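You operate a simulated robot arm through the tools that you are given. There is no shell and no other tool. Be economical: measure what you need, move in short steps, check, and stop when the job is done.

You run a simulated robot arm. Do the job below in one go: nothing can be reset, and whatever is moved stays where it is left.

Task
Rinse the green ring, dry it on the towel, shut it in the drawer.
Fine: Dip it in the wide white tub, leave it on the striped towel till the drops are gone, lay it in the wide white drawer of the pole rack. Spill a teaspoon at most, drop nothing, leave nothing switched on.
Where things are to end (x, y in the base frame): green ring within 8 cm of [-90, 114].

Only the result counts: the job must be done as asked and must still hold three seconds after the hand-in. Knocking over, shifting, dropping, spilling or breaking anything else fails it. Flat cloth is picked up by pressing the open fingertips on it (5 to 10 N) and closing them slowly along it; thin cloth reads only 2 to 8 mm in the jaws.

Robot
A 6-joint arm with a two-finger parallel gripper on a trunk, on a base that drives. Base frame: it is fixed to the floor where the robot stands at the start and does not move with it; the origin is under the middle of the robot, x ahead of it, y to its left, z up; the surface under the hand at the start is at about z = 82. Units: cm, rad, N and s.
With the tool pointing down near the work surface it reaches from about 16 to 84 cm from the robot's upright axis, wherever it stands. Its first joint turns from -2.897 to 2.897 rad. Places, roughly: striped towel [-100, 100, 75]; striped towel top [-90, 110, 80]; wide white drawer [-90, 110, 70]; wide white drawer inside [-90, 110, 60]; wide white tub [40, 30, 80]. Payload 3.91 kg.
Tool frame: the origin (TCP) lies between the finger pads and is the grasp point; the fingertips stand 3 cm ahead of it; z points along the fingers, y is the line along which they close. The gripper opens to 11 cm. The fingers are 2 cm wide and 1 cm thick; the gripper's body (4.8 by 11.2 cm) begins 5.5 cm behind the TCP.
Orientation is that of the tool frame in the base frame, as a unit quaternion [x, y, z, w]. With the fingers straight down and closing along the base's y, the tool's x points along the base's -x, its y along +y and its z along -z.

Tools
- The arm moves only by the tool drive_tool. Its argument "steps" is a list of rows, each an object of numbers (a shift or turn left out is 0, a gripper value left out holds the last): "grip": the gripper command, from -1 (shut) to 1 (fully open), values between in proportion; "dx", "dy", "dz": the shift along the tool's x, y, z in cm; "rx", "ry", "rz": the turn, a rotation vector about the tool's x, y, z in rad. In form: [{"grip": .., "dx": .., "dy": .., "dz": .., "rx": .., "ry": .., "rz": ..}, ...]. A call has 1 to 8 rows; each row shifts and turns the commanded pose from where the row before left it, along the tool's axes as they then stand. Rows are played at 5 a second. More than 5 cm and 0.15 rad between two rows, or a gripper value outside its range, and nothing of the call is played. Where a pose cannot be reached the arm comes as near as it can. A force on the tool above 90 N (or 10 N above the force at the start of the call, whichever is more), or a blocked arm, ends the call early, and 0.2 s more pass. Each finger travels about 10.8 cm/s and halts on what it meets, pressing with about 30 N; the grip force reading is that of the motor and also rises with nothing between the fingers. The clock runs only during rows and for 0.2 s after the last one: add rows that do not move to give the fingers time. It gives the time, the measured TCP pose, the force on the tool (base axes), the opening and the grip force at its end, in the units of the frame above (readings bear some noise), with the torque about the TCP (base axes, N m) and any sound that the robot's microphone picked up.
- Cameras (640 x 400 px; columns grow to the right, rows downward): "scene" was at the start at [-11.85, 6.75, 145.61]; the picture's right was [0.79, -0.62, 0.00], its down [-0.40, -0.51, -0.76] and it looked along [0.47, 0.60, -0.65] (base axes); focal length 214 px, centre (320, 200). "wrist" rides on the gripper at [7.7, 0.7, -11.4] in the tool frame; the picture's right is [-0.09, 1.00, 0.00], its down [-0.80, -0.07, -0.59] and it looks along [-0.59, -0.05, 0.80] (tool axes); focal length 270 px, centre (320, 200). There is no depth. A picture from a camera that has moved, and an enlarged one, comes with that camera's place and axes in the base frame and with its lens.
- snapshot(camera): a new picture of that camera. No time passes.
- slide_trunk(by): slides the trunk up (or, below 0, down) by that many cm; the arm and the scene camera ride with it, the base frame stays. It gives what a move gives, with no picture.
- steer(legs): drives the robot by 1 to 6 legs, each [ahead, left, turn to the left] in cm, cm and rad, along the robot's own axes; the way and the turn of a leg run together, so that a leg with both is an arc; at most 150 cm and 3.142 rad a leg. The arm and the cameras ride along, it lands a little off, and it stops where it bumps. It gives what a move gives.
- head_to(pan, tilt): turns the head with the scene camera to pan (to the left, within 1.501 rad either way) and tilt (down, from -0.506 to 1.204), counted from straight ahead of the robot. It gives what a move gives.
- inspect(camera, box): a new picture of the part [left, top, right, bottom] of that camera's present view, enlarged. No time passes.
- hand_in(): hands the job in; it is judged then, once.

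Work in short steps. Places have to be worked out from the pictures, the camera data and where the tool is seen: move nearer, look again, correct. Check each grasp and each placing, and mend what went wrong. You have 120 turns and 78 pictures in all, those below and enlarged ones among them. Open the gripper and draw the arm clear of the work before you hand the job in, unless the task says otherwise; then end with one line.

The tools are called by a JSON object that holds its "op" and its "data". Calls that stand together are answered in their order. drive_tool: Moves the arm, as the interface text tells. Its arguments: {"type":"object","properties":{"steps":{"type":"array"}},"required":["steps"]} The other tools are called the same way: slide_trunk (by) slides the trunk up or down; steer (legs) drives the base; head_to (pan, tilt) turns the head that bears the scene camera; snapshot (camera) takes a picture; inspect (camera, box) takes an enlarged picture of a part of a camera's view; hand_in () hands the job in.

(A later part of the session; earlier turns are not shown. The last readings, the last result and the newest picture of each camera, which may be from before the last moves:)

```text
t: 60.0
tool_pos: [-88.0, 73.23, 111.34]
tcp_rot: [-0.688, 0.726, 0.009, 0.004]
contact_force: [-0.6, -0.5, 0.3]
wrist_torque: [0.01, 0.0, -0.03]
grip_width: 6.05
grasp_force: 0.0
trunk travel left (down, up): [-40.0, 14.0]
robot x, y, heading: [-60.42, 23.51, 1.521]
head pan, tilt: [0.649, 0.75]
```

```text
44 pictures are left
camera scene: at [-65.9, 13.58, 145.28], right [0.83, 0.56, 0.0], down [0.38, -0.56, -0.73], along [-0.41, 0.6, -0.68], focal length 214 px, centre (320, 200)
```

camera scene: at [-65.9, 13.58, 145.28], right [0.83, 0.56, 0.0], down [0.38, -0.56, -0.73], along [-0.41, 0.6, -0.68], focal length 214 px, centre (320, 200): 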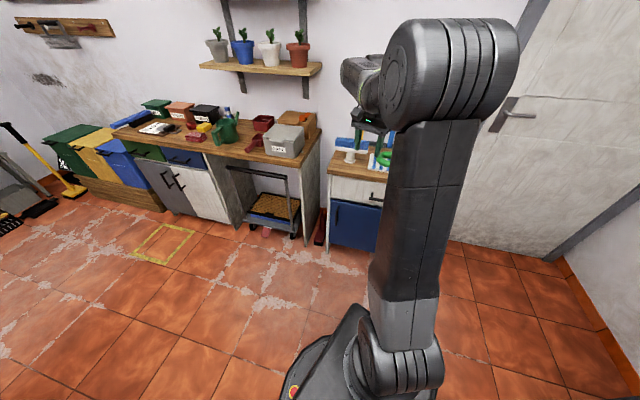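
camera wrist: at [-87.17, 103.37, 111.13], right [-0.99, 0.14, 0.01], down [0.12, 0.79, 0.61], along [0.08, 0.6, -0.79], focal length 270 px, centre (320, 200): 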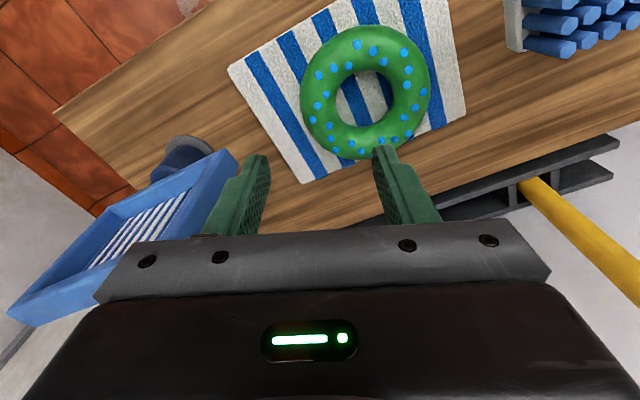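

Handle triangulates to about (-84, 96.5, 73). I turn the tool: yaw 1.19 to match the rack, then pitch to horizontal.

{"op": "drive_tool", "data": {"steps": [{"rz": 0.149}, {"rz": 0.149}, {"rz": 0.149}, {"rz": 0.149}, {"rz": 0.149}, {"rz": 0.149}, {"rz": 0.149}, {"rz": 0.149}]}}

{"op": "drive_tool", "data": {"steps": [{"rx": -0.149}, {"rx": -0.149}, {"rx": -0.149}, {"rx": -0.149}, {"rx": -0.149}, {"rx": -0.149}, {"rx": -0.149}, {"rx": -0.149}]}}

{"op": "drive_tool", "data": {"steps": [{"rx": -0.14}, {"rx": -0.13}, {"rx": -0.11}, {}]}}

{"op": "snapshot", "data": {"camera": "wrist"}}

```text
t: 61.8
tool_pos: [-87.91, 73.23, 111.34]
tcp_rot: [-0.162, 0.987, 0.01, -0.002]
contact_force: [-0.4, 0.3, 0.2]
wrist_torque: [0.03, -0.04, 0.04]
grip_width: 6.04
grasp_force: 0.0
trunk travel left (down, up): [-40.0, 14.0]
robot x, y, heading: [-60.04, 23.5, 1.516]
head pan, tilt: [0.649, 0.75]
```

```text
t: 63.6
tool_pos: [-87.04, 74.75, 117.92]
tcp_rot: [-0.144, 0.847, 0.504, -0.085]
contact_force: [-0.4, -0.1, -0.8]
wrist_torque: [0.01, -0.02, 0.03]
grip_width: 6.04
grasp_force: 0.0
out of reach, approached as far as the arm can: row 7, 8
trunk travel left (down, up): [-40.0, 14.0]
robot x, y, heading: [-60.54, 23.68, 1.518]
head pan, tilt: [0.649, 0.75]
```

```text
t: 64.6
tool_pos: [-85.5, 75.81, 128.19]
tcp_rot: [-0.144, 0.79, 0.588, -0.099]
contact_force: [0.2, 0.1, -1.0]
wrist_torque: [0.03, 0.02, -0.01]
grip_width: 6.06
grasp_force: 0.1
out of reach, approached as far as the arm can: row 1, 2, 3
trunk travel left (down, up): [-40.0, 14.0]
robot x, y, heading: [-60.43, 23.6, 1.519]
head pan, tilt: [0.649, 0.75]
```

```text
43 pictures are left
camera wrist: at [-89.02, 63.22, 132.19], right [-0.03, 0.3, 0.95], down [0.95, -0.28, 0.11], along [0.3, 0.91, -0.28], focal length 270 px, centre (320, 200)
```

wrist: 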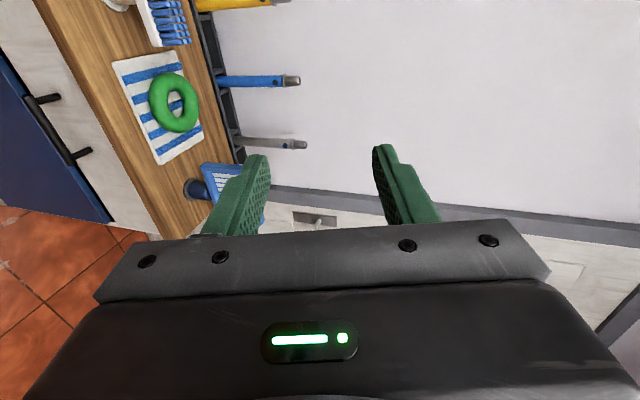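

The ring is already dry. The hand points forward, 17° down, which suits the handle. I lower the trunk 35 cm and look again.

{"op": "slide_trunk", "data": {"by": -35}}

{"op": "snapshot", "data": {"camera": "wrist"}}

{"op": "snapshot", "data": {"camera": "scene"}}

```text
t: 68.1
tool_pos: [-85.28, 75.89, 93.22]
tcp_rot: [-0.144, 0.789, 0.589, -0.099]
contact_force: [0.2, -0.9, 0.0]
wrist_torque: [0.03, 0.0, 0.0]
grip_width: 6.04
grasp_force: 0.0
trunk travel left (down, up): [-5.0, 49.0]
robot x, y, heading: [-60.23, 23.22, 1.516]
head pan, tilt: [0.649, 0.75]
```

```text
42 pictures are left
camera wrist: at [-89.01, 63.2, 97.18], right [-0.03, 0.3, 0.95], down [0.95, -0.28, 0.11], along [0.3, 0.91, -0.28], focal length 270 px, centre (320, 200)
```

wrist: 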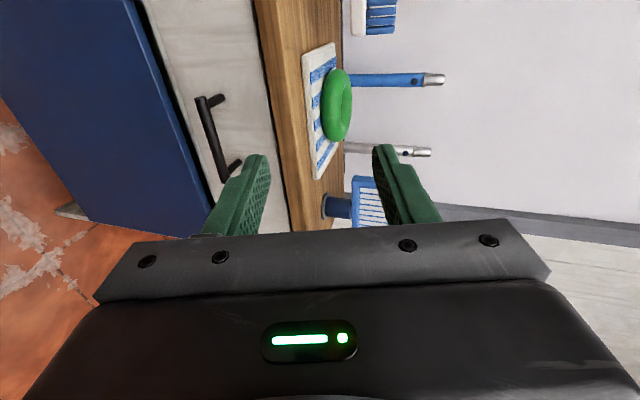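

```text
41 pictures are left
camera scene: at [-65.89, 13.57, 110.29], right [0.83, 0.56, 0.0], down [0.38, -0.56, -0.73], along [-0.41, 0.61, -0.68], focal length 214 px, centre (320, 200)
```

scene: 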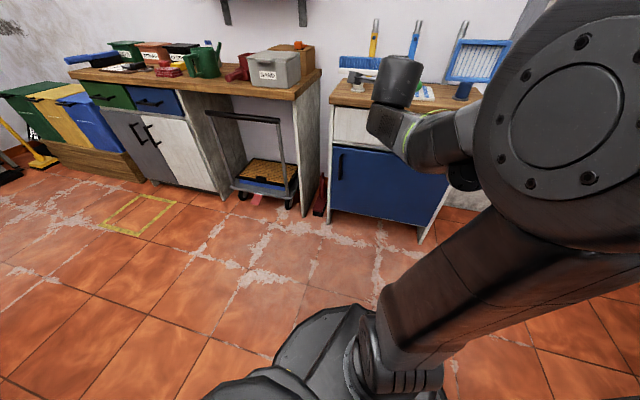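

The handle bar is visible. By two views it's near (-84.5, 98, 70). I close the distance partway in and down and re-measure.

{"op": "drive_tool", "data": {"steps": [{"dx": -2, "dy": -3.5, "dz": 1.5}, {"dx": -2, "dy": -3.5, "dz": 1.5}, {"dx": -2, "dy": -3.5, "dz": 1.5}, {"dx": -2, "dy": -3.5, "dz": 1.5}, {}]}}

{"op": "snapshot", "data": {"camera": "wrist"}}

```text
t: 69.3
tool_pos: [-77.77, 80.46, 90.85]
tcp_rot: [-0.145, 0.795, 0.581, -0.099]
contact_force: [-0.1, -0.3, -0.4]
wrist_torque: [-0.02, -0.01, 0.01]
grip_width: 6.05
grasp_force: 0.1
out of reach, approached as far as the arm can: row 1, 2, 3, 4
trunk travel left (down, up): [-5.0, 49.0]
robot x, y, heading: [-60.28, 23.08, 1.519]
head pan, tilt: [0.649, 0.75]
```

```text
40 pictures are left
camera wrist: at [-81.39, 67.81, 95.03], right [-0.03, 0.31, 0.95], down [0.95, -0.28, 0.12], along [0.3, 0.91, -0.29], focal length 270 px, centre (320, 200)
```

wrist: 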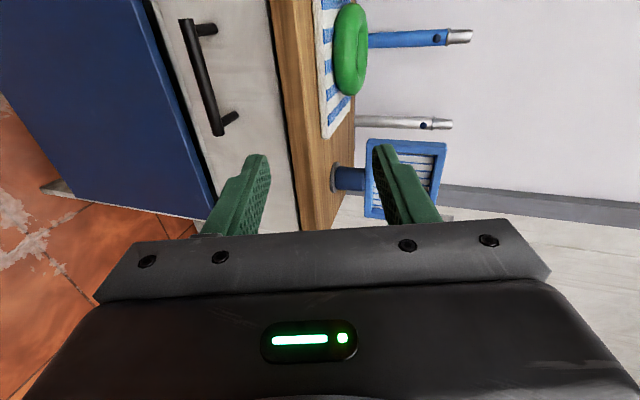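

Out of reach again: the wrist can't go that flat so low. Handle bar now triangulates well to (-85.3, 97.2, 70), 13 cm long, ~3 cm off the face. I pitch the hand steeper to about 43° down, which still fits.

{"op": "drive_tool", "data": {"steps": [{"rx": 0.15}, {"rx": 0.15}, {"rx": 0.15}, {}]}}

```text
t: 70.3
tool_pos: [-77.7, 80.36, 90.75]
tcp_rot: [-0.163, 0.901, 0.396, -0.065]
contact_force: [-0.4, 0.5, 1.0]
wrist_torque: [-0.01, -0.02, 0.0]
grip_width: 6.07
grasp_force: 0.1
out of reach, approached as far as the arm can: row 1
trunk travel left (down, up): [-5.0, 49.0]
robot x, y, heading: [-60.57, 23.82, 1.52]
head pan, tilt: [0.649, 0.75]
```

Pitch is 43° down now. I go to a pregrasp 9 cm short of the handle.

{"op": "drive_tool", "data": {"steps": [{"dx": 0.4, "dy": -0.7, "dz": 4.6}, {"dx": 0.4, "dy": -0.7, "dz": 4.6}, {"dx": 0.4, "dy": -0.7, "dz": 4.6}, {"dx": 0.4, "dy": -0.7, "dz": 4.6}, {}]}}

{"op": "snapshot", "data": {"camera": "wrist"}}

```text
t: 71.5
tool_pos: [-83.11, 90.67, 76.62]
tcp_rot: [-0.163, 0.901, 0.397, -0.064]
contact_force: [0.6, 0.9, 0.4]
wrist_torque: [0.01, 0.0, -0.03]
grip_width: 6.05
grasp_force: 0.0
trunk travel left (down, up): [-5.0, 49.0]
robot x, y, heading: [-60.18, 23.35, 1.52]
head pan, tilt: [0.649, 0.75]
```

```text
39 pictures are left
camera wrist: at [-87.82, 80.72, 84.74], right [-0.16, 0.66, 0.73], down [0.92, -0.18, 0.36], along [0.37, 0.73, -0.58], focal length 270 px, centre (320, 200)
```

wrist: 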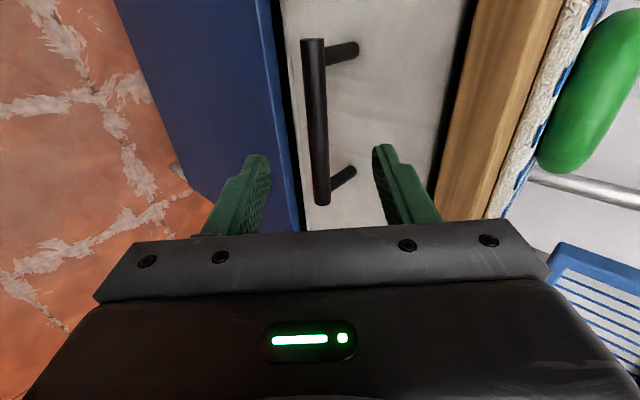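

Nicely aligned with the bar on the tool axis. I narrow the jaws to about 3.6 cm and advance 7.3 cm.

{"op": "drive_tool", "data": {"steps": [{"grip": -0.34}, {}, {"dz": 2.5}, {"dz": 2}, {"dz": 1.5}, {"dz": 1.2}, {}]}}

{"op": "snapshot", "data": {"camera": "wrist"}}

```text
t: 73.1
tool_pos: [-84.79, 95.78, 71.39]
tcp_rot: [-0.162, 0.901, 0.396, -0.065]
contact_force: [-0.4, -0.4, -0.9]
wrist_torque: [0.02, 0.02, -0.01]
grip_width: 3.62
grasp_force: 0.0
trunk travel left (down, up): [-5.0, 49.0]
robot x, y, heading: [-60.38, 23.8, 1.519]
head pan, tilt: [0.649, 0.75]
```

```text
38 pictures are left
camera wrist: at [-89.45, 85.68, 79.55], right [-0.16, 0.66, 0.73], down [0.92, -0.18, 0.36], along [0.37, 0.73, -0.58], focal length 270 px, centre (320, 200)
```

wrist: 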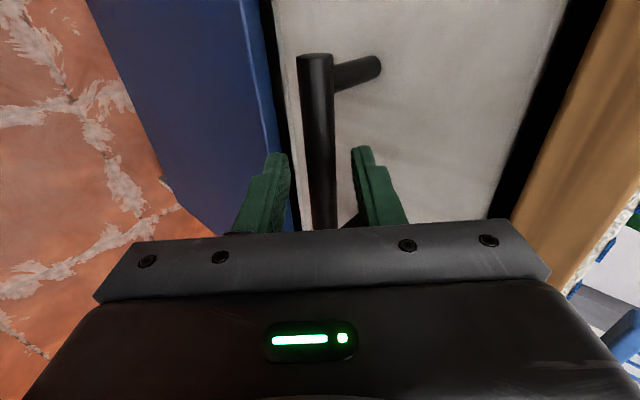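

Bar sits between the fingers. I close.

{"op": "drive_tool", "data": {"steps": [{"grip": -0.6}, {"grip": -0.8}, {"grip": -1}, {}, {}]}}

```text
t: 74.3
tool_pos: [-84.79, 95.63, 71.35]
tcp_rot: [-0.163, 0.901, 0.398, -0.064]
contact_force: [-0.7, 1.3, 5.5]
wrist_torque: [-0.22, 0.85, -0.54]
grip_width: 1.57
grasp_force: 44.6
trunk travel left (down, up): [-5.0, 49.0]
robot x, y, heading: [-60.45, 23.33, 1.519]
head pan, tilt: [0.649, 0.75]
```

Handle gripped (1.6 cm). I pull horizontally outward, first 4 cm slowly.

{"op": "drive_tool", "data": {"steps": [{"dy": -0.68, "dz": -0.735}, {"dy": -0.68, "dz": -0.735}, {"dy": -0.68, "dz": -0.735}, {"dy": -0.68, "dz": -0.735}, {}]}}

```text
t: 75.5
tool_pos: [-83.45, 91.97, 71.51]
tcp_rot: [-0.163, 0.901, 0.398, -0.065]
contact_force: [-14.1, -4.8, 5.8]
wrist_torque: [-0.41, 1.3, 0.11]
grip_width: 1.59
grasp_force: 45.1
trunk travel left (down, up): [-5.0, 49.0]
robot x, y, heading: [-60.21, 23.89, 1.52]
head pan, tilt: [0.649, 0.75]
```

It moves; a lateral force suggests the true axis is slightly more to -x. I continue with a small correction.

{"op": "drive_tool", "data": {"steps": [{"dx": 0.3, "dy": -0.68, "dz": -0.735}, {"dx": 0.1, "dy": -1.02, "dz": -1.1}, {"dx": 0.1, "dy": -1.02, "dz": -1.1}, {"dx": 0.1, "dy": -1.02, "dz": -1.1}, {"dx": 0.1, "dy": -1.02, "dz": -1.1}, {}]}}

{"op": "snapshot", "data": {"camera": "wrist"}}

```text
t: 76.9
tool_pos: [-81.3, 85.21, 71.33]
tcp_rot: [-0.161, 0.901, 0.398, -0.065]
contact_force: [23.2, 7.0, 17.8]
wrist_torque: [0.12, -0.2, -1.61]
grip_width: 1.58
grasp_force: 45.5
trunk travel left (down, up): [-5.0, 49.0]
robot x, y, heading: [-60.03, 23.77, 1.518]
head pan, tilt: [0.649, 0.75]
```

```text
37 pictures are left
camera wrist: at [-85.98, 75.18, 79.63], right [-0.15, 0.66, 0.73], down [0.91, -0.19, 0.36], along [0.37, 0.73, -0.58], focal length 270 px, centre (320, 200)
```

wrist: 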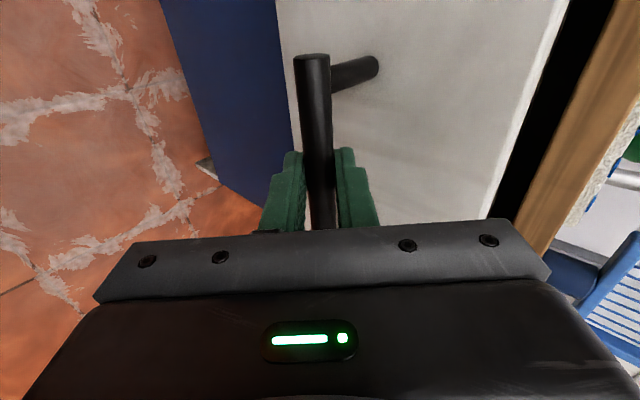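

Open about 11 cm. Lateral force flipped, so I relax dx and pull 9 cm more.

{"op": "drive_tool", "data": {"steps": [{"dx": -0.3, "dy": -0.62, "dz": -0.8}, {"dx": 0.02, "dy": -1.02, "dz": -1.1}, {"dx": 0.02, "dy": -1.02, "dz": -1.1}, {"dx": 0.02, "dy": -1.02, "dz": -1.1}, {"dx": 0.02, "dy": -1.02, "dz": -1.1}, {"dx": 0.02, "dy": -1.02, "dz": -1.1}, {}]}}

{"op": "snapshot", "data": {"camera": "wrist"}}

```text
t: 78.5
tool_pos: [-78.63, 77.29, 71.31]
tcp_rot: [-0.163, 0.9, 0.398, -0.067]
contact_force: [7.4, -0.9, 18.0]
wrist_torque: [-0.13, 0.7, -0.59]
grip_width: 1.56
grasp_force: 44.9
trunk travel left (down, up): [-5.0, 49.0]
robot x, y, heading: [-60.31, 23.61, 1.52]
head pan, tilt: [0.649, 0.75]
```

```text
36 pictures are left
camera wrist: at [-83.25, 67.16, 79.61], right [-0.16, 0.66, 0.74], down [0.92, -0.18, 0.36], along [0.37, 0.73, -0.57], focal length 270 px, centre (320, 200)
```

wrist: 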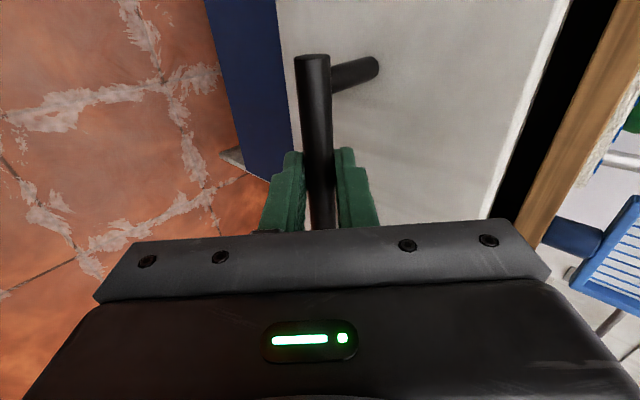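

19 cm open, force low. I pull 3 cm more.

{"op": "drive_tool", "data": {"steps": [{"dx": 0.02, "dy": -0.65, "dz": -0.76}, {"dx": 0.02, "dy": -0.65, "dz": -0.76}, {"dx": 0.02, "dy": -0.65, "dz": -0.76}, {}]}}

```text
t: 79.5
tool_pos: [-78.02, 75.27, 71.91]
tcp_rot: [-0.162, 0.899, 0.402, -0.068]
contact_force: [-18.9, 70.2, 22.3]
wrist_torque: [0.99, 0.75, -0.96]
grip_width: 1.64
grasp_force: 45.4
trunk travel left (down, up): [-5.0, 49.0]
robot x, y, heading: [-60.68, 23.75, 1.52]
head pan, tilt: [0.649, 0.75]
```

That is the end stop (about 21 cm). I relax, open the jaws, and back out along the fingers.

{"op": "drive_tool", "data": {"steps": [{"dy": 0.6, "dz": 0.7}, {}, {"grip": -0.6}, {"grip": -0.34}, {}]}}

{"op": "drive_tool", "data": {"steps": [{"dz": -2}, {"dz": -4}, {"dz": -4}, {"dz": -4}, {}]}}

{"op": "snapshot", "data": {"camera": "wrist"}}

```text
t: 80.7
tool_pos: [-77.96, 75.21, 71.37]
tcp_rot: [-0.162, 0.902, 0.396, -0.065]
contact_force: [-0.4, 0.2, -0.5]
wrist_torque: [-0.03, -0.01, -0.02]
grip_width: 3.61
grasp_force: 0.0
trunk travel left (down, up): [-5.0, 49.0]
robot x, y, heading: [-60.54, 23.84, 1.52]
head pan, tilt: [0.649, 0.75]
```

```text
t: 81.9
tool_pos: [-74.6, 65.65, 80.74]
tcp_rot: [-0.162, 0.901, 0.397, -0.065]
contact_force: [0.7, -0.5, -0.9]
wrist_torque: [-0.02, 0.0, 0.0]
grip_width: 3.62
grasp_force: 0.0
trunk travel left (down, up): [-5.0, 49.0]
robot x, y, heading: [-60.35, 23.77, 1.516]
head pan, tilt: [0.649, 0.75]
```

```text
35 pictures are left
camera wrist: at [-79.14, 55.53, 89.07], right [-0.16, 0.66, 0.73], down [0.92, -0.18, 0.36], along [0.37, 0.73, -0.58], focal length 270 px, centre (320, 200)
```

wrist: 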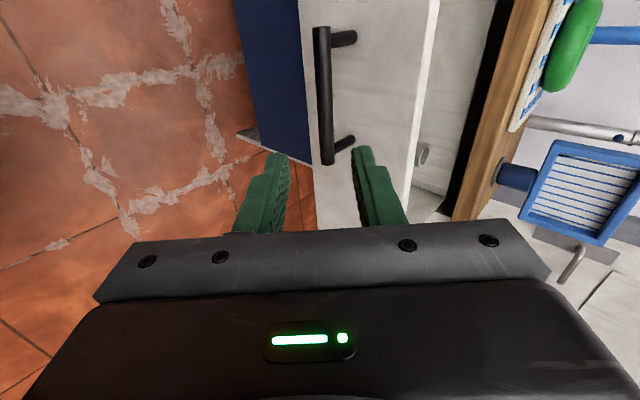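

Drawer is open 21 cm. I raise the trunk, then bring the tool back to pointing down, keeping the rack-aligned yaw.

{"op": "slide_trunk", "data": {"by": 32}}

{"op": "drive_tool", "data": {"steps": [{"rx": 0.14}, {"rx": 0.14}, {"rx": 0.14}, {"rx": 0.14}, {"rx": 0.14}, {"rx": 0.125}, {}]}}

```text
t: 85.0
tool_pos: [-74.44, 65.62, 112.83]
tcp_rot: [-0.163, 0.901, 0.397, -0.065]
contact_force: [0.8, 0.0, 0.6]
wrist_torque: [0.02, 0.06, 0.0]
grip_width: 3.6
grasp_force: 0.1
trunk travel left (down, up): [-37.0, 17.0]
robot x, y, heading: [-60.02, 23.91, 1.522]
head pan, tilt: [0.649, 0.75]
```

```text
t: 86.6
tool_pos: [-74.51, 65.64, 113.05]
tcp_rot: [-0.174, 0.985, 0.002, 0.006]
contact_force: [-0.6, -0.4, 0.3]
wrist_torque: [0.01, -0.03, -0.03]
grip_width: 3.66
grasp_force: 0.0
trunk travel left (down, up): [-37.0, 17.0]
robot x, y, heading: [-60.31, 23.67, 1.516]
head pan, tilt: [0.649, 0.75]
```

Now yaw back 1.56 rad so the jaws close along the rack's width.

{"op": "drive_tool", "data": {"steps": [{"rz": -0.149}, {"rz": -0.149}, {"rz": -0.149}, {"rz": -0.149}, {"rz": -0.149}, {"rz": -0.149}, {"rz": -0.149}, {"rz": -0.149}]}}

{"op": "drive_tool", "data": {"steps": [{"rz": -0.149, "grip": 0.2}, {"rz": -0.149}, {"rz": -0.065}, {}]}}

{"op": "steer", "data": {"legs": [[22, 0, 0]]}}

{"op": "snapshot", "data": {"camera": "wrist"}}

{"op": "snapshot", "data": {"camera": "scene"}}

```text
t: 88.4
tool_pos: [-74.52, 65.69, 113.03]
tcp_rot: [-0.698, 0.716, -0.002, 0.007]
contact_force: [0.1, 0.2, 0.5]
wrist_torque: [-0.02, 0.01, 0.01]
grip_width: 3.59
grasp_force: 0.0
trunk travel left (down, up): [-37.0, 17.0]
robot x, y, heading: [-60.27, 23.69, 1.517]
head pan, tilt: [0.649, 0.75]
```

```text
t: 89.4
tool_pos: [-74.49, 65.52, 112.9]
tcp_rot: [0.816, -0.578, 0.002, -0.006]
contact_force: [-0.6, 0.7, -0.4]
wrist_torque: [-0.01, -0.02, 0.03]
grip_width: 6.58
grasp_force: 0.2
trunk travel left (down, up): [-37.0, 17.0]
robot x, y, heading: [-60.27, 23.76, 1.513]
head pan, tilt: [0.649, 0.75]
```

```text
t: 91.1
tool_pos: [-73.43, 88.03, 112.92]
tcp_rot: [0.816, -0.578, 0.004, -0.006]
contact_force: [-1.2, -0.6, -0.4]
wrist_torque: [0.01, 0.02, -0.02]
grip_width: 6.62
grasp_force: 0.0
trunk travel left (down, up): [-37.0, 17.0]
robot x, y, heading: [-59.15, 45.92, 1.522]
head pan, tilt: [0.649, 0.75]
```

```text
34 pictures are left
camera wrist: at [-71.75, 80.6, 124.39], right [-0.97, -0.25, -0.01], down [-0.2, 0.78, 0.6], along [-0.14, 0.58, -0.8], focal length 270 px, centre (320, 200)
```

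wrist: 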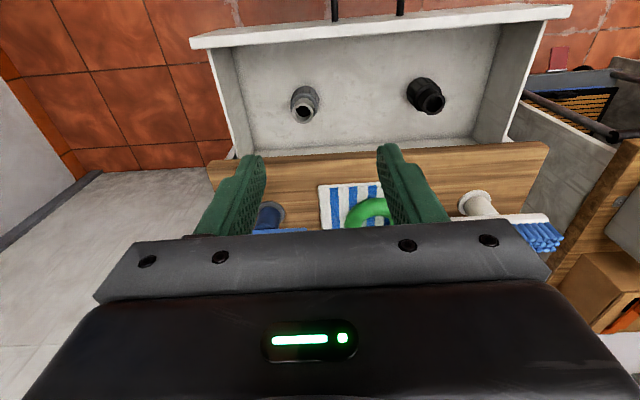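

```text
33 pictures are left
camera scene: at [-64.7, 36.06, 142.29], right [0.83, 0.56, 0.0], down [0.38, -0.56, -0.73], along [-0.41, 0.6, -0.68], focal length 214 px, centre (320, 200)
```

scene: 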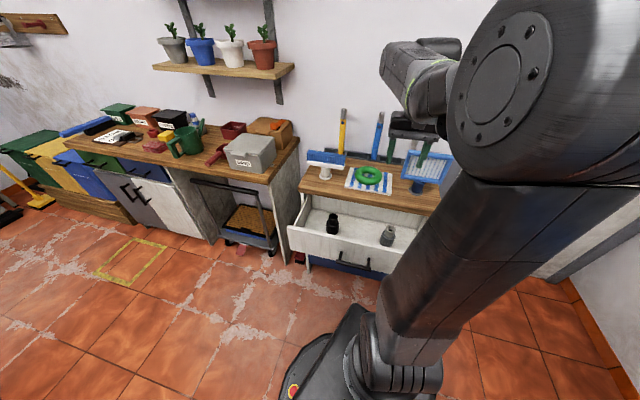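

Drawer holds a grey and a black fitting with about 19 cm free between them; the drop spot in the open drawer is about (-85, 91.5). Now I go above the ring's right side at about (-86.2, 112.9).

{"op": "drive_tool", "data": {"steps": [{"dx": -3.9, "dy": 0.54}, {"dx": -3.9, "dy": 0.54}, {"dx": -3.9, "dy": 0.54}, {"dx": -3.9, "dy": 0.54}, {"dx": -3.9, "dy": 0.54}, {"dx": -3.9, "dy": 0.54}, {"dx": -3.9, "dy": 0.54}, {}]}}

{"op": "drive_tool", "data": {"steps": [{"dz": 4}, {"dz": 4}, {"dz": 3}, {}]}}

{"op": "snapshot", "data": {"camera": "wrist"}}

```text
t: 92.9
tool_pos: [-86.0, 112.55, 112.76]
tcp_rot: [0.816, -0.578, 0.002, -0.006]
contact_force: [0.2, 0.2, 0.6]
wrist_torque: [0.0, -0.05, -0.03]
grip_width: 6.59
grasp_force: 0.1
trunk travel left (down, up): [-37.0, 17.0]
robot x, y, heading: [-59.54, 45.94, 1.521]
head pan, tilt: [0.649, 0.75]
```

```text
t: 93.9
tool_pos: [-86.03, 112.69, 101.75]
tcp_rot: [0.816, -0.579, 0.002, -0.005]
contact_force: [0.7, 0.1, 0.1]
wrist_torque: [0.02, -0.02, -0.03]
grip_width: 6.62
grasp_force: 0.1
trunk travel left (down, up): [-37.0, 17.0]
robot x, y, heading: [-59.0, 45.92, 1.522]
head pan, tilt: [0.649, 0.75]
```

```text
32 pictures are left
camera wrist: at [-84.29, 105.16, 113.23], right [-0.97, -0.25, -0.01], down [-0.2, 0.78, 0.6], along [-0.14, 0.58, -0.8], focal length 270 px, centre (320, 200)
```

wrist: 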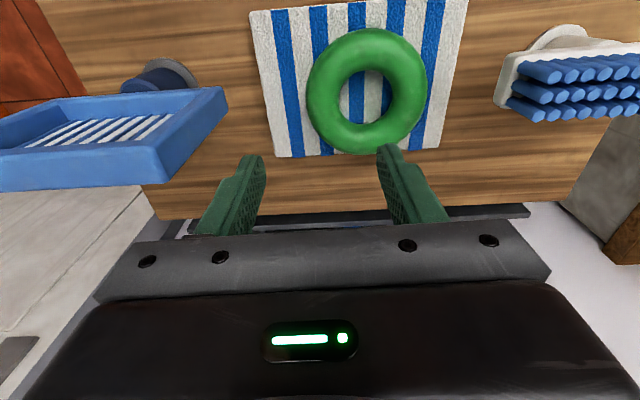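

Ring is dry and TCP is exactly over its right side. I lower to z about 87.

{"op": "drive_tool", "data": {"steps": [{"dz": 4}, {"dz": 4}, {"dz": 3.5}, {"dz": 2}, {"dz": 1}, {}]}}

{"op": "snapshot", "data": {"camera": "wrist"}}

```text
t: 95.3
tool_pos: [-85.94, 112.46, 87.18]
tcp_rot: [0.816, -0.578, 0.003, -0.005]
contact_force: [0.2, -0.6, 0.3]
wrist_torque: [0.04, -0.01, -0.01]
grip_width: 6.59
grasp_force: 0.1
trunk travel left (down, up): [-37.0, 17.0]
robot x, y, heading: [-59.16, 45.76, 1.517]
head pan, tilt: [0.649, 0.75]
```

```text
31 pictures are left
camera wrist: at [-84.16, 105.02, 98.81], right [-0.97, -0.25, -0.01], down [-0.2, 0.78, 0.6], along [-0.14, 0.58, -0.8], focal length 270 px, centre (320, 200)
```

wrist: 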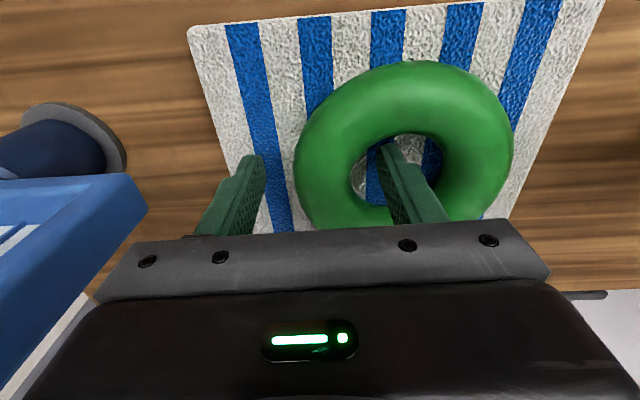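

Fingers straddle the tube. I lower 0.3 cm and close.

{"op": "drive_tool", "data": {"steps": [{"dz": 0.3}, {"grip": -0.2}, {"grip": -0.5}, {"grip": -1}, {}, {}]}}

{"op": "drive_tool", "data": {"steps": [{"dz": -1.5}, {"dz": -3}, {"dz": -4}, {"dz": -4}, {"dz": -4}, {}]}}

{"op": "snapshot", "data": {"camera": "wrist"}}

```text
t: 96.7
tool_pos: [-85.88, 112.7, 87.1]
tcp_rot: [0.816, -0.579, 0.002, -0.007]
contact_force: [-1.0, 0.8, 1.0]
wrist_torque: [-0.14, 0.08, -0.07]
grip_width: 3.19
grasp_force: 30.3
trunk travel left (down, up): [-37.0, 17.0]
robot x, y, heading: [-59.5, 46.29, 1.515]
head pan, tilt: [0.649, 0.75]
```

```text
t: 98.1
tool_pos: [-85.77, 112.69, 103.56]
tcp_rot: [0.816, -0.578, 0.003, -0.006]
contact_force: [0.5, 0.3, -0.4]
wrist_torque: [0.0, -0.04, -0.01]
grip_width: 3.18
grasp_force: 30.4
trunk travel left (down, up): [-37.0, 17.0]
robot x, y, heading: [-59.53, 46.04, 1.52]
head pan, tilt: [0.649, 0.75]
```

```text
30 pictures are left
camera wrist: at [-84.05, 105.28, 115.07], right [-0.97, -0.25, -0.01], down [-0.2, 0.78, 0.6], along [-0.14, 0.58, -0.8], focal length 270 px, centre (320, 200)
```

wrist: 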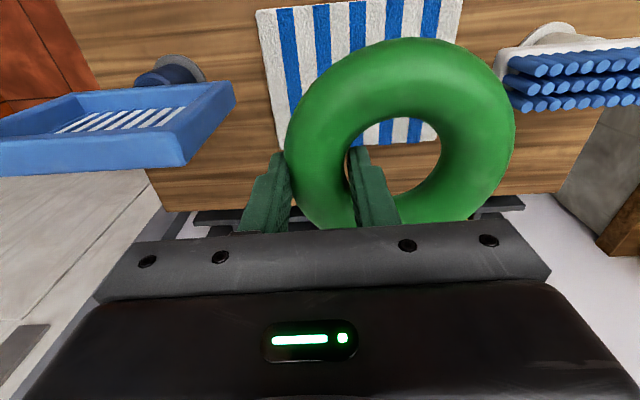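

Ring lifted cleanly, towel unmoved. I carry it back out over the open drawer to TCP (-80.5, 93).

{"op": "drive_tool", "data": {"steps": [{"dx": 4.06, "dy": 0.3}, {"dx": 4.06, "dy": 0.3}, {"dx": 4.06, "dy": 0.3}, {"dx": 4.06, "dy": 0.3}, {"dx": 4.06, "dy": 0.3}, {}]}}

{"op": "snapshot", "data": {"camera": "wrist"}}

{"op": "inspect", "data": {"camera": "scene", "box": [270, 110, 450, 290]}}

```text
t: 99.5
tool_pos: [-80.87, 92.73, 103.33]
tcp_rot: [0.815, -0.579, 0.002, -0.006]
contact_force: [0.3, 0.2, -1.2]
wrist_torque: [-0.01, 0.02, -0.01]
grip_width: 3.14
grasp_force: 30.0
trunk travel left (down, up): [-37.0, 17.0]
robot x, y, heading: [-59.09, 45.91, 1.519]
head pan, tilt: [0.649, 0.75]
```

```text
29 pictures are left
camera wrist: at [-79.21, 85.22, 114.94], right [-0.97, -0.25, -0.01], down [-0.2, 0.78, 0.6], along [-0.14, 0.58, -0.8], focal length 270 px, centre (320, 200)
```

wrist: 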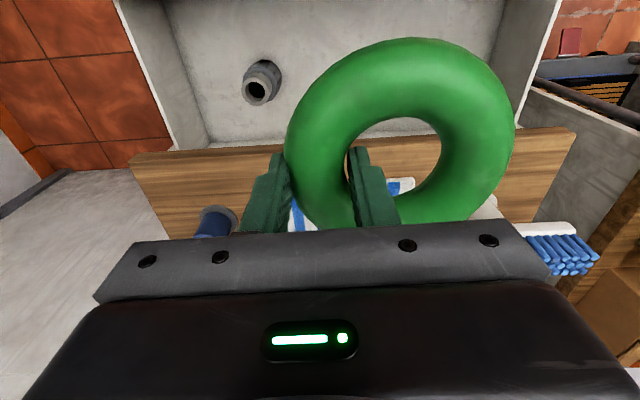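

```text
2.22 times, centred on (360, 200) of scene
camera zoom: at [-64.7, 36.01, 142.28], right [0.83, 0.56, 0.0], down [0.38, -0.56, -0.73], along [-0.41, 0.6, -0.68], focal length 477 px, centre (231, 200)
```

zoom: 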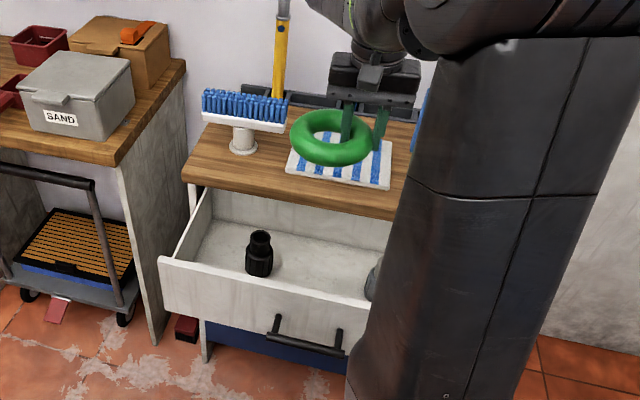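

Fittings are near (-95, 90) and (-72.5, 97.6), board edge 19 cm behind the drawer face. I shift 1.2 cm outward and lower to z 86, then check.

{"op": "drive_tool", "data": {"steps": [{"dx": 1.2, "dz": 3}, {"dz": 4}, {"dz": 4}, {"dz": 4}, {"dz": 2.5}, {}]}}

{"op": "snapshot", "data": {"camera": "wrist"}}

{"op": "inspect", "data": {"camera": "scene", "box": [270, 140, 430, 300]}}

```text
t: 100.9
tool_pos: [-80.15, 91.93, 86.16]
tcp_rot: [0.815, -0.579, 0.002, -0.006]
contact_force: [0.5, -0.2, -0.4]
wrist_torque: [0.04, -0.05, -0.01]
grip_width: 3.16
grasp_force: 30.1
trunk travel left (down, up): [-37.0, 17.0]
robot x, y, heading: [-59.25, 46.02, 1.524]
head pan, tilt: [0.649, 0.75]
```

```text
27 pictures are left
camera wrist: at [-78.44, 84.42, 97.55], right [-0.97, -0.25, -0.01], down [-0.2, 0.78, 0.6], along [-0.14, 0.58, -0.8], focal length 270 px, centre (320, 200)
```

wrist: 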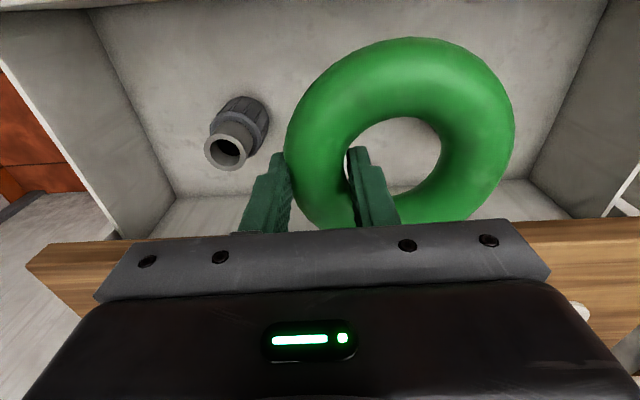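

```text
2.50 times, centred on (350, 220) of scene
camera zoom: at [-64.71, 36.04, 142.29], right [0.83, 0.56, 0.0], down [0.38, -0.56, -0.73], along [-0.41, 0.6, -0.68], focal length 536 px, centre (245, 150)
```

zoom: 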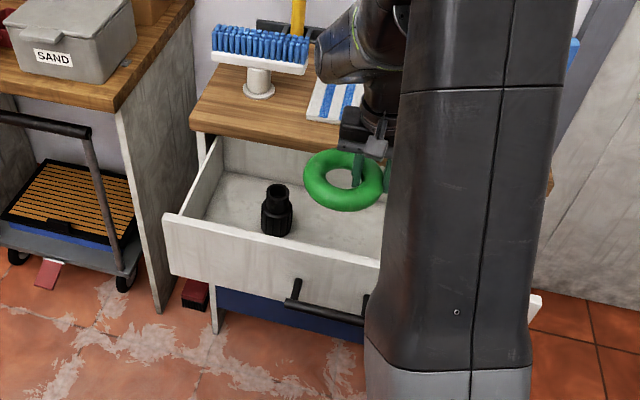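

Clearances are ~1 cm to each fitting; shifting 1.3 cm toward the front improves both. I lower to z 76 and look.

{"op": "drive_tool", "data": {"steps": [{"dx": 1.3}, {"dz": 3}, {"dz": 3}, {"dz": 2.5}, {"dz": 1.5}, {}]}}

{"op": "snapshot", "data": {"camera": "wrist"}}

{"op": "inspect", "data": {"camera": "scene", "box": [270, 140, 430, 300]}}

```text
t: 102.3
tool_pos: [-79.47, 90.83, 75.92]
tcp_rot: [0.816, -0.579, 0.002, -0.006]
contact_force: [0.0, -0.2, -0.1]
wrist_torque: [-0.01, -0.04, 0.01]
grip_width: 3.15
grasp_force: 29.7
trunk travel left (down, up): [-37.0, 17.0]
robot x, y, heading: [-59.09, 46.05, 1.521]
head pan, tilt: [0.649, 0.75]
```

```text
25 pictures are left
camera wrist: at [-77.76, 83.4, 87.43], right [-0.97, -0.25, -0.01], down [-0.2, 0.78, 0.6], along [-0.14, 0.58, -0.8], focal length 270 px, centre (320, 200)
```

wrist: 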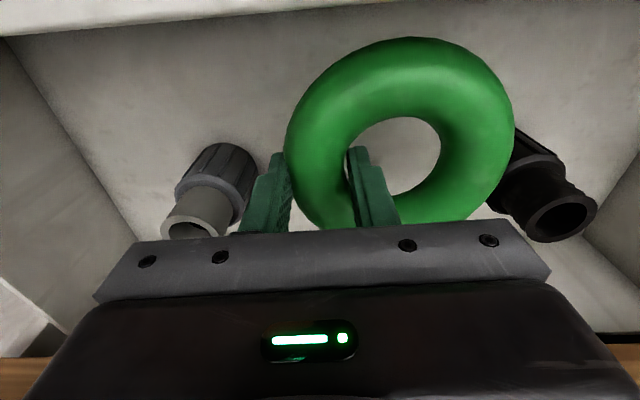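

```text
2.50 times, centred on (350, 220) of scene
camera zoom: at [-64.71, 36.04, 142.29], right [0.83, 0.56, 0.0], down [0.38, -0.56, -0.73], along [-0.41, 0.6, -0.68], focal length 536 px, centre (245, 150)
```

zoom: 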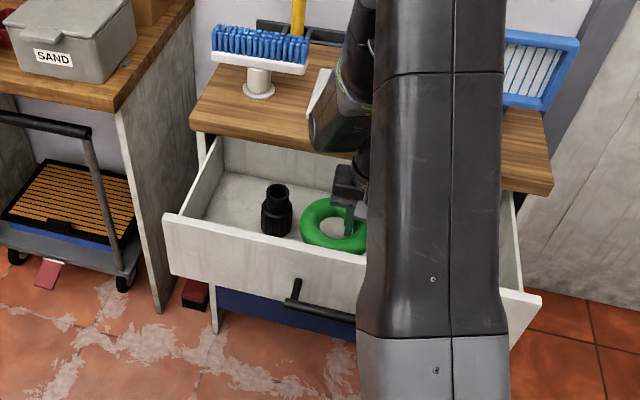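

Ring is between the fittings. I nudge 0.5 cm left and lower slowly toward the drawer floor.

{"op": "drive_tool", "data": {"steps": [{"dy": 0.5}, {"dz": 1}, {"dz": 1}, {"dz": 1}, {"dz": 0.7}, {}]}}

{"op": "snapshot", "data": {"camera": "wrist"}}

```text
t: 103.7
tool_pos: [-79.94, 90.6, 72.4]
tcp_rot: [0.815, -0.579, 0.003, -0.005]
contact_force: [-0.7, -0.6, -1.7]
wrist_torque: [-0.02, -0.05, -0.02]
grip_width: 3.12
grasp_force: 29.6
trunk travel left (down, up): [-37.0, 17.0]
robot x, y, heading: [-58.82, 45.93, 1.516]
head pan, tilt: [0.649, 0.75]
```

```text
23 pictures are left
camera wrist: at [-78.25, 83.13, 83.88], right [-0.97, -0.25, -0.01], down [-0.2, 0.78, 0.6], along [-0.14, 0.58, -0.8], focal length 270 px, centre (320, 200)
```

wrist: 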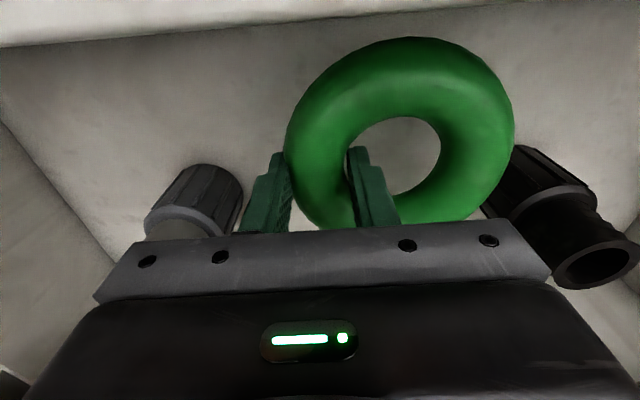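

Clear on both sides. I feel for the floor in small steps.

{"op": "drive_tool", "data": {"steps": [{"dz": 0.5}, {"dz": 0.5}, {"dz": 0.4}, {}]}}

```text
t: 104.7
tool_pos: [-79.84, 90.65, 71.08]
tcp_rot: [0.815, -0.579, 0.003, -0.005]
contact_force: [0.3, 0.2, -0.3]
wrist_torque: [0.0, -0.04, -0.01]
grip_width: 3.09
grasp_force: 29.8
trunk travel left (down, up): [-37.0, 17.0]
robot x, y, heading: [-58.77, 45.86, 1.523]
head pan, tilt: [0.649, 0.75]
```

{"op": "drive_tool", "data": {"steps": [{"dz": 0.4}, {"dz": 0.3}, {}]}}

```text
t: 105.5
tool_pos: [-80.1, 90.58, 70.32]
tcp_rot: [0.815, -0.579, 0.002, -0.006]
contact_force: [0.3, -0.6, -0.4]
wrist_torque: [0.02, -0.01, 0.03]
grip_width: 3.12
grasp_force: 30.2
trunk travel left (down, up): [-37.0, 17.0]
robot x, y, heading: [-58.75, 46.22, 1.521]
head pan, tilt: [0.649, 0.75]
```

{"op": "inspect", "data": {"camera": "scene", "box": [310, 190, 390, 260]}}

{"op": "drive_tool", "data": {"steps": [{"dz": 0.3}, {"dz": 0.3}, {}]}}

```text
5.71 times, centred on (350, 225) of scene
camera zoom: at [-64.71, 36.03, 142.29], right [0.83, 0.56, 0.0], down [0.38, -0.56, -0.73], along [-0.41, 0.6, -0.68], focal length 1226 px, centre (149, 57)
```

zoom: 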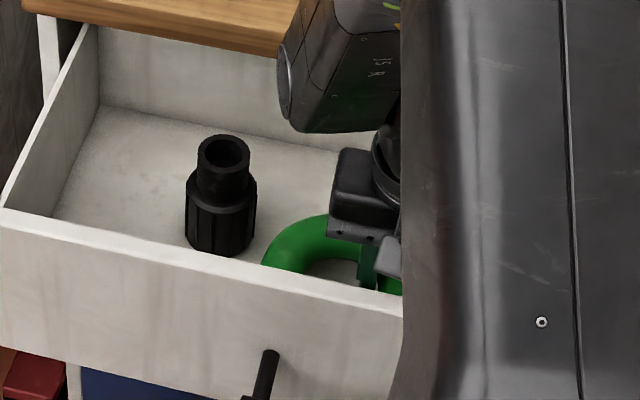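

```text
t: 106.3
tool_pos: [-80.01, 90.66, 69.72]
tcp_rot: [0.816, -0.578, 0.002, -0.006]
contact_force: [0.5, 0.2, 0.3]
wrist_torque: [-0.01, -0.05, 0.0]
grip_width: 3.13
grasp_force: 30.0
trunk travel left (down, up): [-37.0, 17.0]
robot x, y, heading: [-59.06, 46.16, 1.519]
head pan, tilt: [0.649, 0.75]
```

{"op": "drive_tool", "data": {"steps": [{"dz": 0.3}, {"dz": 0.3}, {"dz": 0.3}, {}]}}

```text
t: 107.3
tool_pos: [-80.04, 90.68, 68.75]
tcp_rot: [0.815, -0.579, 0.003, -0.006]
contact_force: [-0.4, 0.3, -0.6]
wrist_torque: [0.04, -0.01, 0.02]
grip_width: 3.12
grasp_force: 30.2
trunk travel left (down, up): [-37.0, 17.0]
robot x, y, heading: [-59.16, 46.28, 1.516]
head pan, tilt: [0.649, 0.75]
```

Still no contact; I check clearance with a picture.

{"op": "snapshot", "data": {"camera": "wrist"}}

```text
21 pictures are left
camera wrist: at [-78.34, 83.2, 80.21], right [-0.97, -0.25, -0.01], down [-0.2, 0.78, 0.6], along [-0.14, 0.58, -0.8], focal length 270 px, centre (320, 200)
```

wrist: 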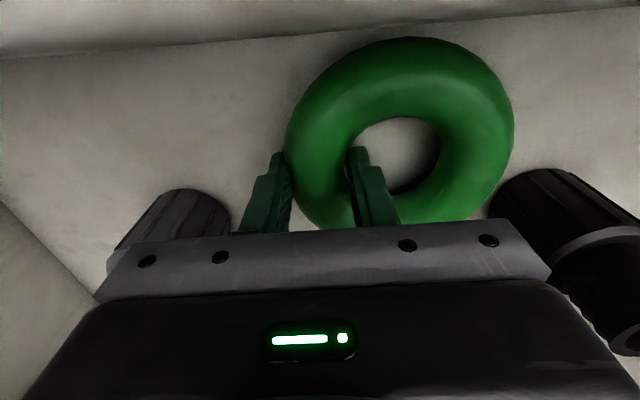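

{"op": "drive_tool", "data": {"steps": [{"dz": 0.3}, {"dz": 0.3}, {"dz": 0.3}, {}]}}

```text
t: 108.3
tool_pos: [-79.96, 90.55, 68.03]
tcp_rot: [0.816, -0.577, 0.0, -0.006]
contact_force: [-4.0, 2.9, 25.7]
wrist_torque: [0.01, 0.24, -0.17]
grip_width: 3.07
grasp_force: 30.1
trunk travel left (down, up): [-37.0, 17.0]
robot x, y, heading: [-59.23, 46.29, 1.521]
head pan, tilt: [0.649, 0.75]
```

Floor contact at TCP z 68 (25 N). I ease up 0.2 and open to about 5 cm slowly.

{"op": "drive_tool", "data": {"steps": [{"dz": -0.2}, {}, {"grip": -0.4}, {"grip": -0.25}, {"grip": -0.1}, {}]}}

{"op": "drive_tool", "data": {"steps": [{"dz": -1.5}, {"dz": -3}, {"dz": -4}, {"dz": -4}, {"dz": -4}, {"dz": -4}, {}]}}

{"op": "snapshot", "data": {"camera": "wrist"}}

```text
t: 109.7
tool_pos: [-79.92, 90.61, 68.1]
tcp_rot: [0.816, -0.578, 0.003, -0.006]
contact_force: [0.1, 0.2, 0.8]
wrist_torque: [0.03, -0.02, -0.01]
grip_width: 4.91
grasp_force: 0.1
trunk travel left (down, up): [-37.0, 17.0]
robot x, y, heading: [-58.88, 46.01, 1.524]
head pan, tilt: [0.649, 0.75]
```

```text
t: 111.3
tool_pos: [-80.03, 90.54, 88.55]
tcp_rot: [0.815, -0.579, 0.002, -0.005]
contact_force: [-0.2, -0.2, -0.3]
wrist_torque: [0.02, 0.0, -0.01]
grip_width: 4.96
grasp_force: 0.1
trunk travel left (down, up): [-37.0, 17.0]
robot x, y, heading: [-59.29, 45.95, 1.522]
head pan, tilt: [0.649, 0.75]
```

```text
20 pictures are left
camera wrist: at [-78.29, 83.02, 100.05], right [-0.97, -0.25, -0.01], down [-0.2, 0.78, 0.6], along [-0.14, 0.58, -0.8], focal length 270 px, centre (320, 200)
```

wrist: 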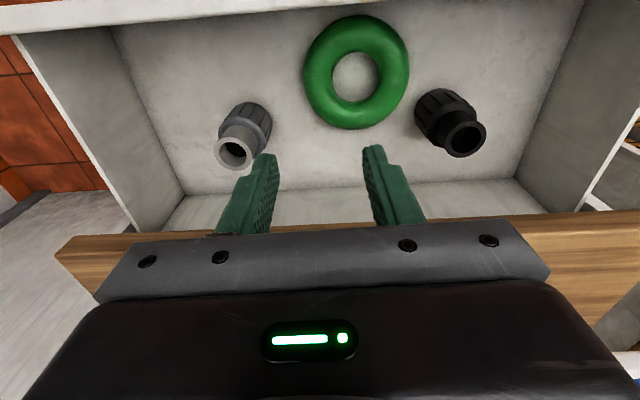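

Ring lies flat in the drawer between the undisturbed fittings; closed it should be near (-90.7, 109), within limits. I back the robot off 15 cm, close the jaws, and will push on the handle bar with the fingers pointing down.

{"op": "steer", "data": {"legs": [[-15, 0, 0]]}}

{"op": "drive_tool", "data": {"steps": [{"grip": -0.5}, {"grip": -1}, {}, {}]}}

```text
t: 112.7
tool_pos: [-80.71, 75.22, 88.46]
tcp_rot: [0.815, -0.579, 0.003, -0.006]
contact_force: [0.6, -0.4, 0.7]
wrist_torque: [-0.02, -0.01, -0.01]
grip_width: 4.96
grasp_force: 0.0
trunk travel left (down, up): [-37.0, 17.0]
robot x, y, heading: [-60.03, 30.84, 1.515]
head pan, tilt: [0.649, 0.75]
```

```text
t: 113.7
tool_pos: [-80.58, 75.16, 88.56]
tcp_rot: [0.815, -0.579, 0.002, -0.005]
contact_force: [-0.1, -0.7, 0.7]
wrist_torque: [-0.02, 0.0, -0.02]
grip_width: 0.0
grasp_force: 29.5
trunk travel left (down, up): [-37.0, 17.0]
robot x, y, heading: [-59.39, 30.5, 1.516]
head pan, tilt: [0.649, 0.75]
```

{"op": "drive_tool", "data": {"steps": [{"dx": 3, "dy": -1.2}, {"dx": 3, "dy": -1.2}, {}]}}

{"op": "snapshot", "data": {"camera": "wrist"}}

```text
t: 114.5
tool_pos: [-76.55, 70.41, 88.55]
tcp_rot: [0.815, -0.58, 0.002, -0.006]
contact_force: [-0.2, -0.6, 0.4]
wrist_torque: [0.0, 0.03, -0.02]
grip_width: 0.0
grasp_force: 30.1
trunk travel left (down, up): [-37.0, 17.0]
robot x, y, heading: [-60.17, 30.88, 1.52]
head pan, tilt: [0.649, 0.75]
```

```text
19 pictures are left
camera wrist: at [-74.85, 62.8, 100.05], right [-0.97, -0.24, -0.01], down [-0.2, 0.78, 0.6], along [-0.14, 0.58, -0.8], focal length 270 px, centre (320, 200)
```

wrist: 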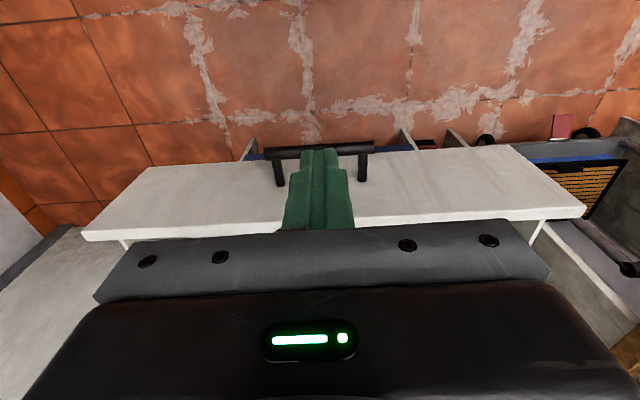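

Handle is 7 cm inward of the fingers and centred. I lower to z 71.5 in front of it.

{"op": "drive_tool", "data": {"steps": [{"dz": 4}, {"dz": 4}, {"dz": 4}, {"dz": 3}, {"dz": 2}, {}]}}

{"op": "snapshot", "data": {"camera": "wrist"}}

```text
t: 115.9
tool_pos: [-76.28, 70.53, 71.56]
tcp_rot: [0.815, -0.579, 0.002, -0.007]
contact_force: [0.2, -0.5, -0.3]
wrist_torque: [-0.03, -0.02, 0.03]
grip_width: 0.01
grasp_force: 30.2
trunk travel left (down, up): [-37.0, 17.0]
robot x, y, heading: [-60.01, 30.54, 1.518]
head pan, tilt: [0.649, 0.75]
```

```text
18 pictures are left
camera wrist: at [-74.62, 62.92, 82.98], right [-0.97, -0.24, -0.01], down [-0.2, 0.78, 0.6], along [-0.14, 0.58, -0.8], focal length 270 px, centre (320, 200)
```

wrist: 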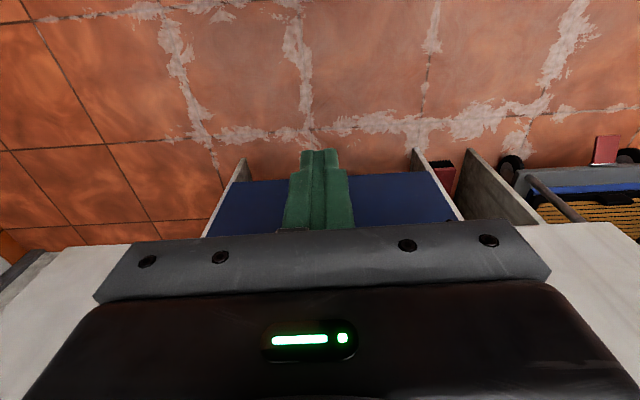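

I push inward slowly.

{"op": "drive_tool", "data": {"steps": [{"dx": -1.5}, {"dx": -1.5}, {"dx": -1}, {"dx": -0.7}, {"dx": -0.7}, {"dx": -0.7}, {"dx": -0.7}, {}]}}

```text
t: 117.7
tool_pos: [-78.62, 76.91, 71.61]
tcp_rot: [0.815, -0.579, 0.001, -0.007]
contact_force: [0.2, 0.5, -0.4]
wrist_torque: [0.03, -0.01, -0.01]
grip_width: 0.0
grasp_force: 29.9
trunk travel left (down, up): [-37.0, 17.0]
robot x, y, heading: [-59.65, 30.84, 1.517]
head pan, tilt: [0.649, 0.75]
```

{"op": "drive_tool", "data": {"steps": [{"dx": -1}, {"dx": -1}, {"dx": -1}, {"dx": -1}, {"dx": -1}, {"dx": -1}, {}]}}

{"op": "snapshot", "data": {"camera": "scene"}}

```text
t: 119.3
tool_pos: [-80.53, 82.55, 71.37]
tcp_rot: [0.815, -0.579, 0.001, -0.005]
contact_force: [0.4, -0.1, -0.1]
wrist_torque: [-0.03, -0.04, 0.0]
grip_width: 0.01
grasp_force: 30.6
trunk travel left (down, up): [-37.0, 17.0]
robot x, y, heading: [-59.98, 30.69, 1.515]
head pan, tilt: [0.649, 0.75]
```

```text
17 pictures are left
camera scene: at [-65.53, 20.7, 142.29], right [0.83, 0.56, 0.0], down [0.38, -0.56, -0.73], along [-0.41, 0.61, -0.68], focal length 214 px, centre (320, 200)
```

scene: 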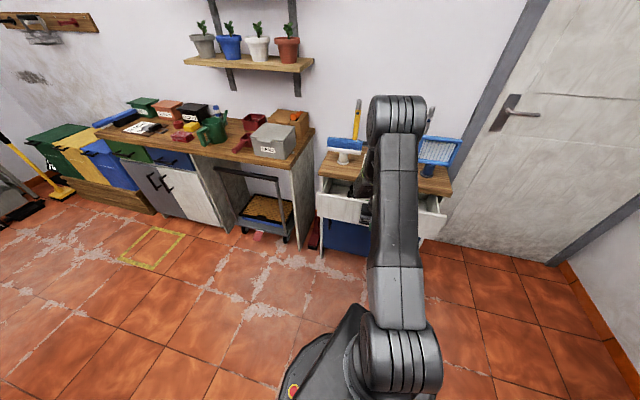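

Drawer is closing. Continue about 11 cm.

{"op": "drive_tool", "data": {"steps": [{"dx": -1.5}, {"dx": -1.5}, {"dx": -1.5}, {"dx": -1.5}, {"dx": -1.5}, {"dx": -1.5}, {"dx": -1.5}, {}]}}

{"op": "drive_tool", "data": {"steps": [{"dx": -0.5}, {"dx": -0.5}, {"dx": -0.5}, {}]}}

{"op": "snapshot", "data": {"camera": "wrist"}}

```text
t: 121.1
tool_pos: [-83.95, 92.53, 71.65]
tcp_rot: [0.815, -0.579, 0.002, -0.006]
contact_force: [0.7, 0.0, -0.7]
wrist_torque: [-0.01, -0.03, -0.05]
grip_width: 0.02
grasp_force: 30.2
trunk travel left (down, up): [-37.0, 17.0]
robot x, y, heading: [-60.27, 30.71, 1.519]
head pan, tilt: [0.649, 0.75]
```

```text
t: 122.1
tool_pos: [-84.44, 94.0, 71.75]
tcp_rot: [0.815, -0.579, 0.002, -0.006]
contact_force: [0.7, -0.3, 0.0]
wrist_torque: [-0.04, 0.01, 0.02]
grip_width: 0.0
grasp_force: 29.6
trunk travel left (down, up): [-37.0, 17.0]
robot x, y, heading: [-59.93, 30.79, 1.52]
head pan, tilt: [0.649, 0.75]
```

```text
16 pictures are left
camera wrist: at [-82.78, 86.5, 83.16], right [-0.97, -0.24, -0.01], down [-0.2, 0.78, 0.6], along [-0.14, 0.58, -0.8], focal length 270 px, centre (320, 200)
```

wrist: 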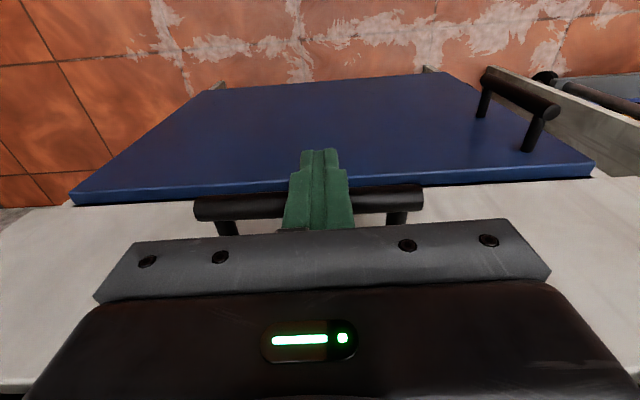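

Pushing squarely. A last 1.5–2 cm in small steps until the stop is felt.

{"op": "drive_tool", "data": {"steps": [{"dx": -0.4}, {"dx": -0.4}, {"dx": -0.3}, {"dx": -0.2}, {}]}}

```text
t: 123.3
tool_pos: [-84.85, 95.02, 71.66]
tcp_rot: [0.815, -0.58, 0.002, -0.006]
contact_force: [3.9, -8.1, 1.0]
wrist_torque: [-0.05, -0.11, -0.04]
grip_width: 0.02
grasp_force: 30.1
trunk travel left (down, up): [-37.0, 17.0]
robot x, y, heading: [-59.85, 30.75, 1.515]
head pan, tilt: [0.649, 0.75]
```

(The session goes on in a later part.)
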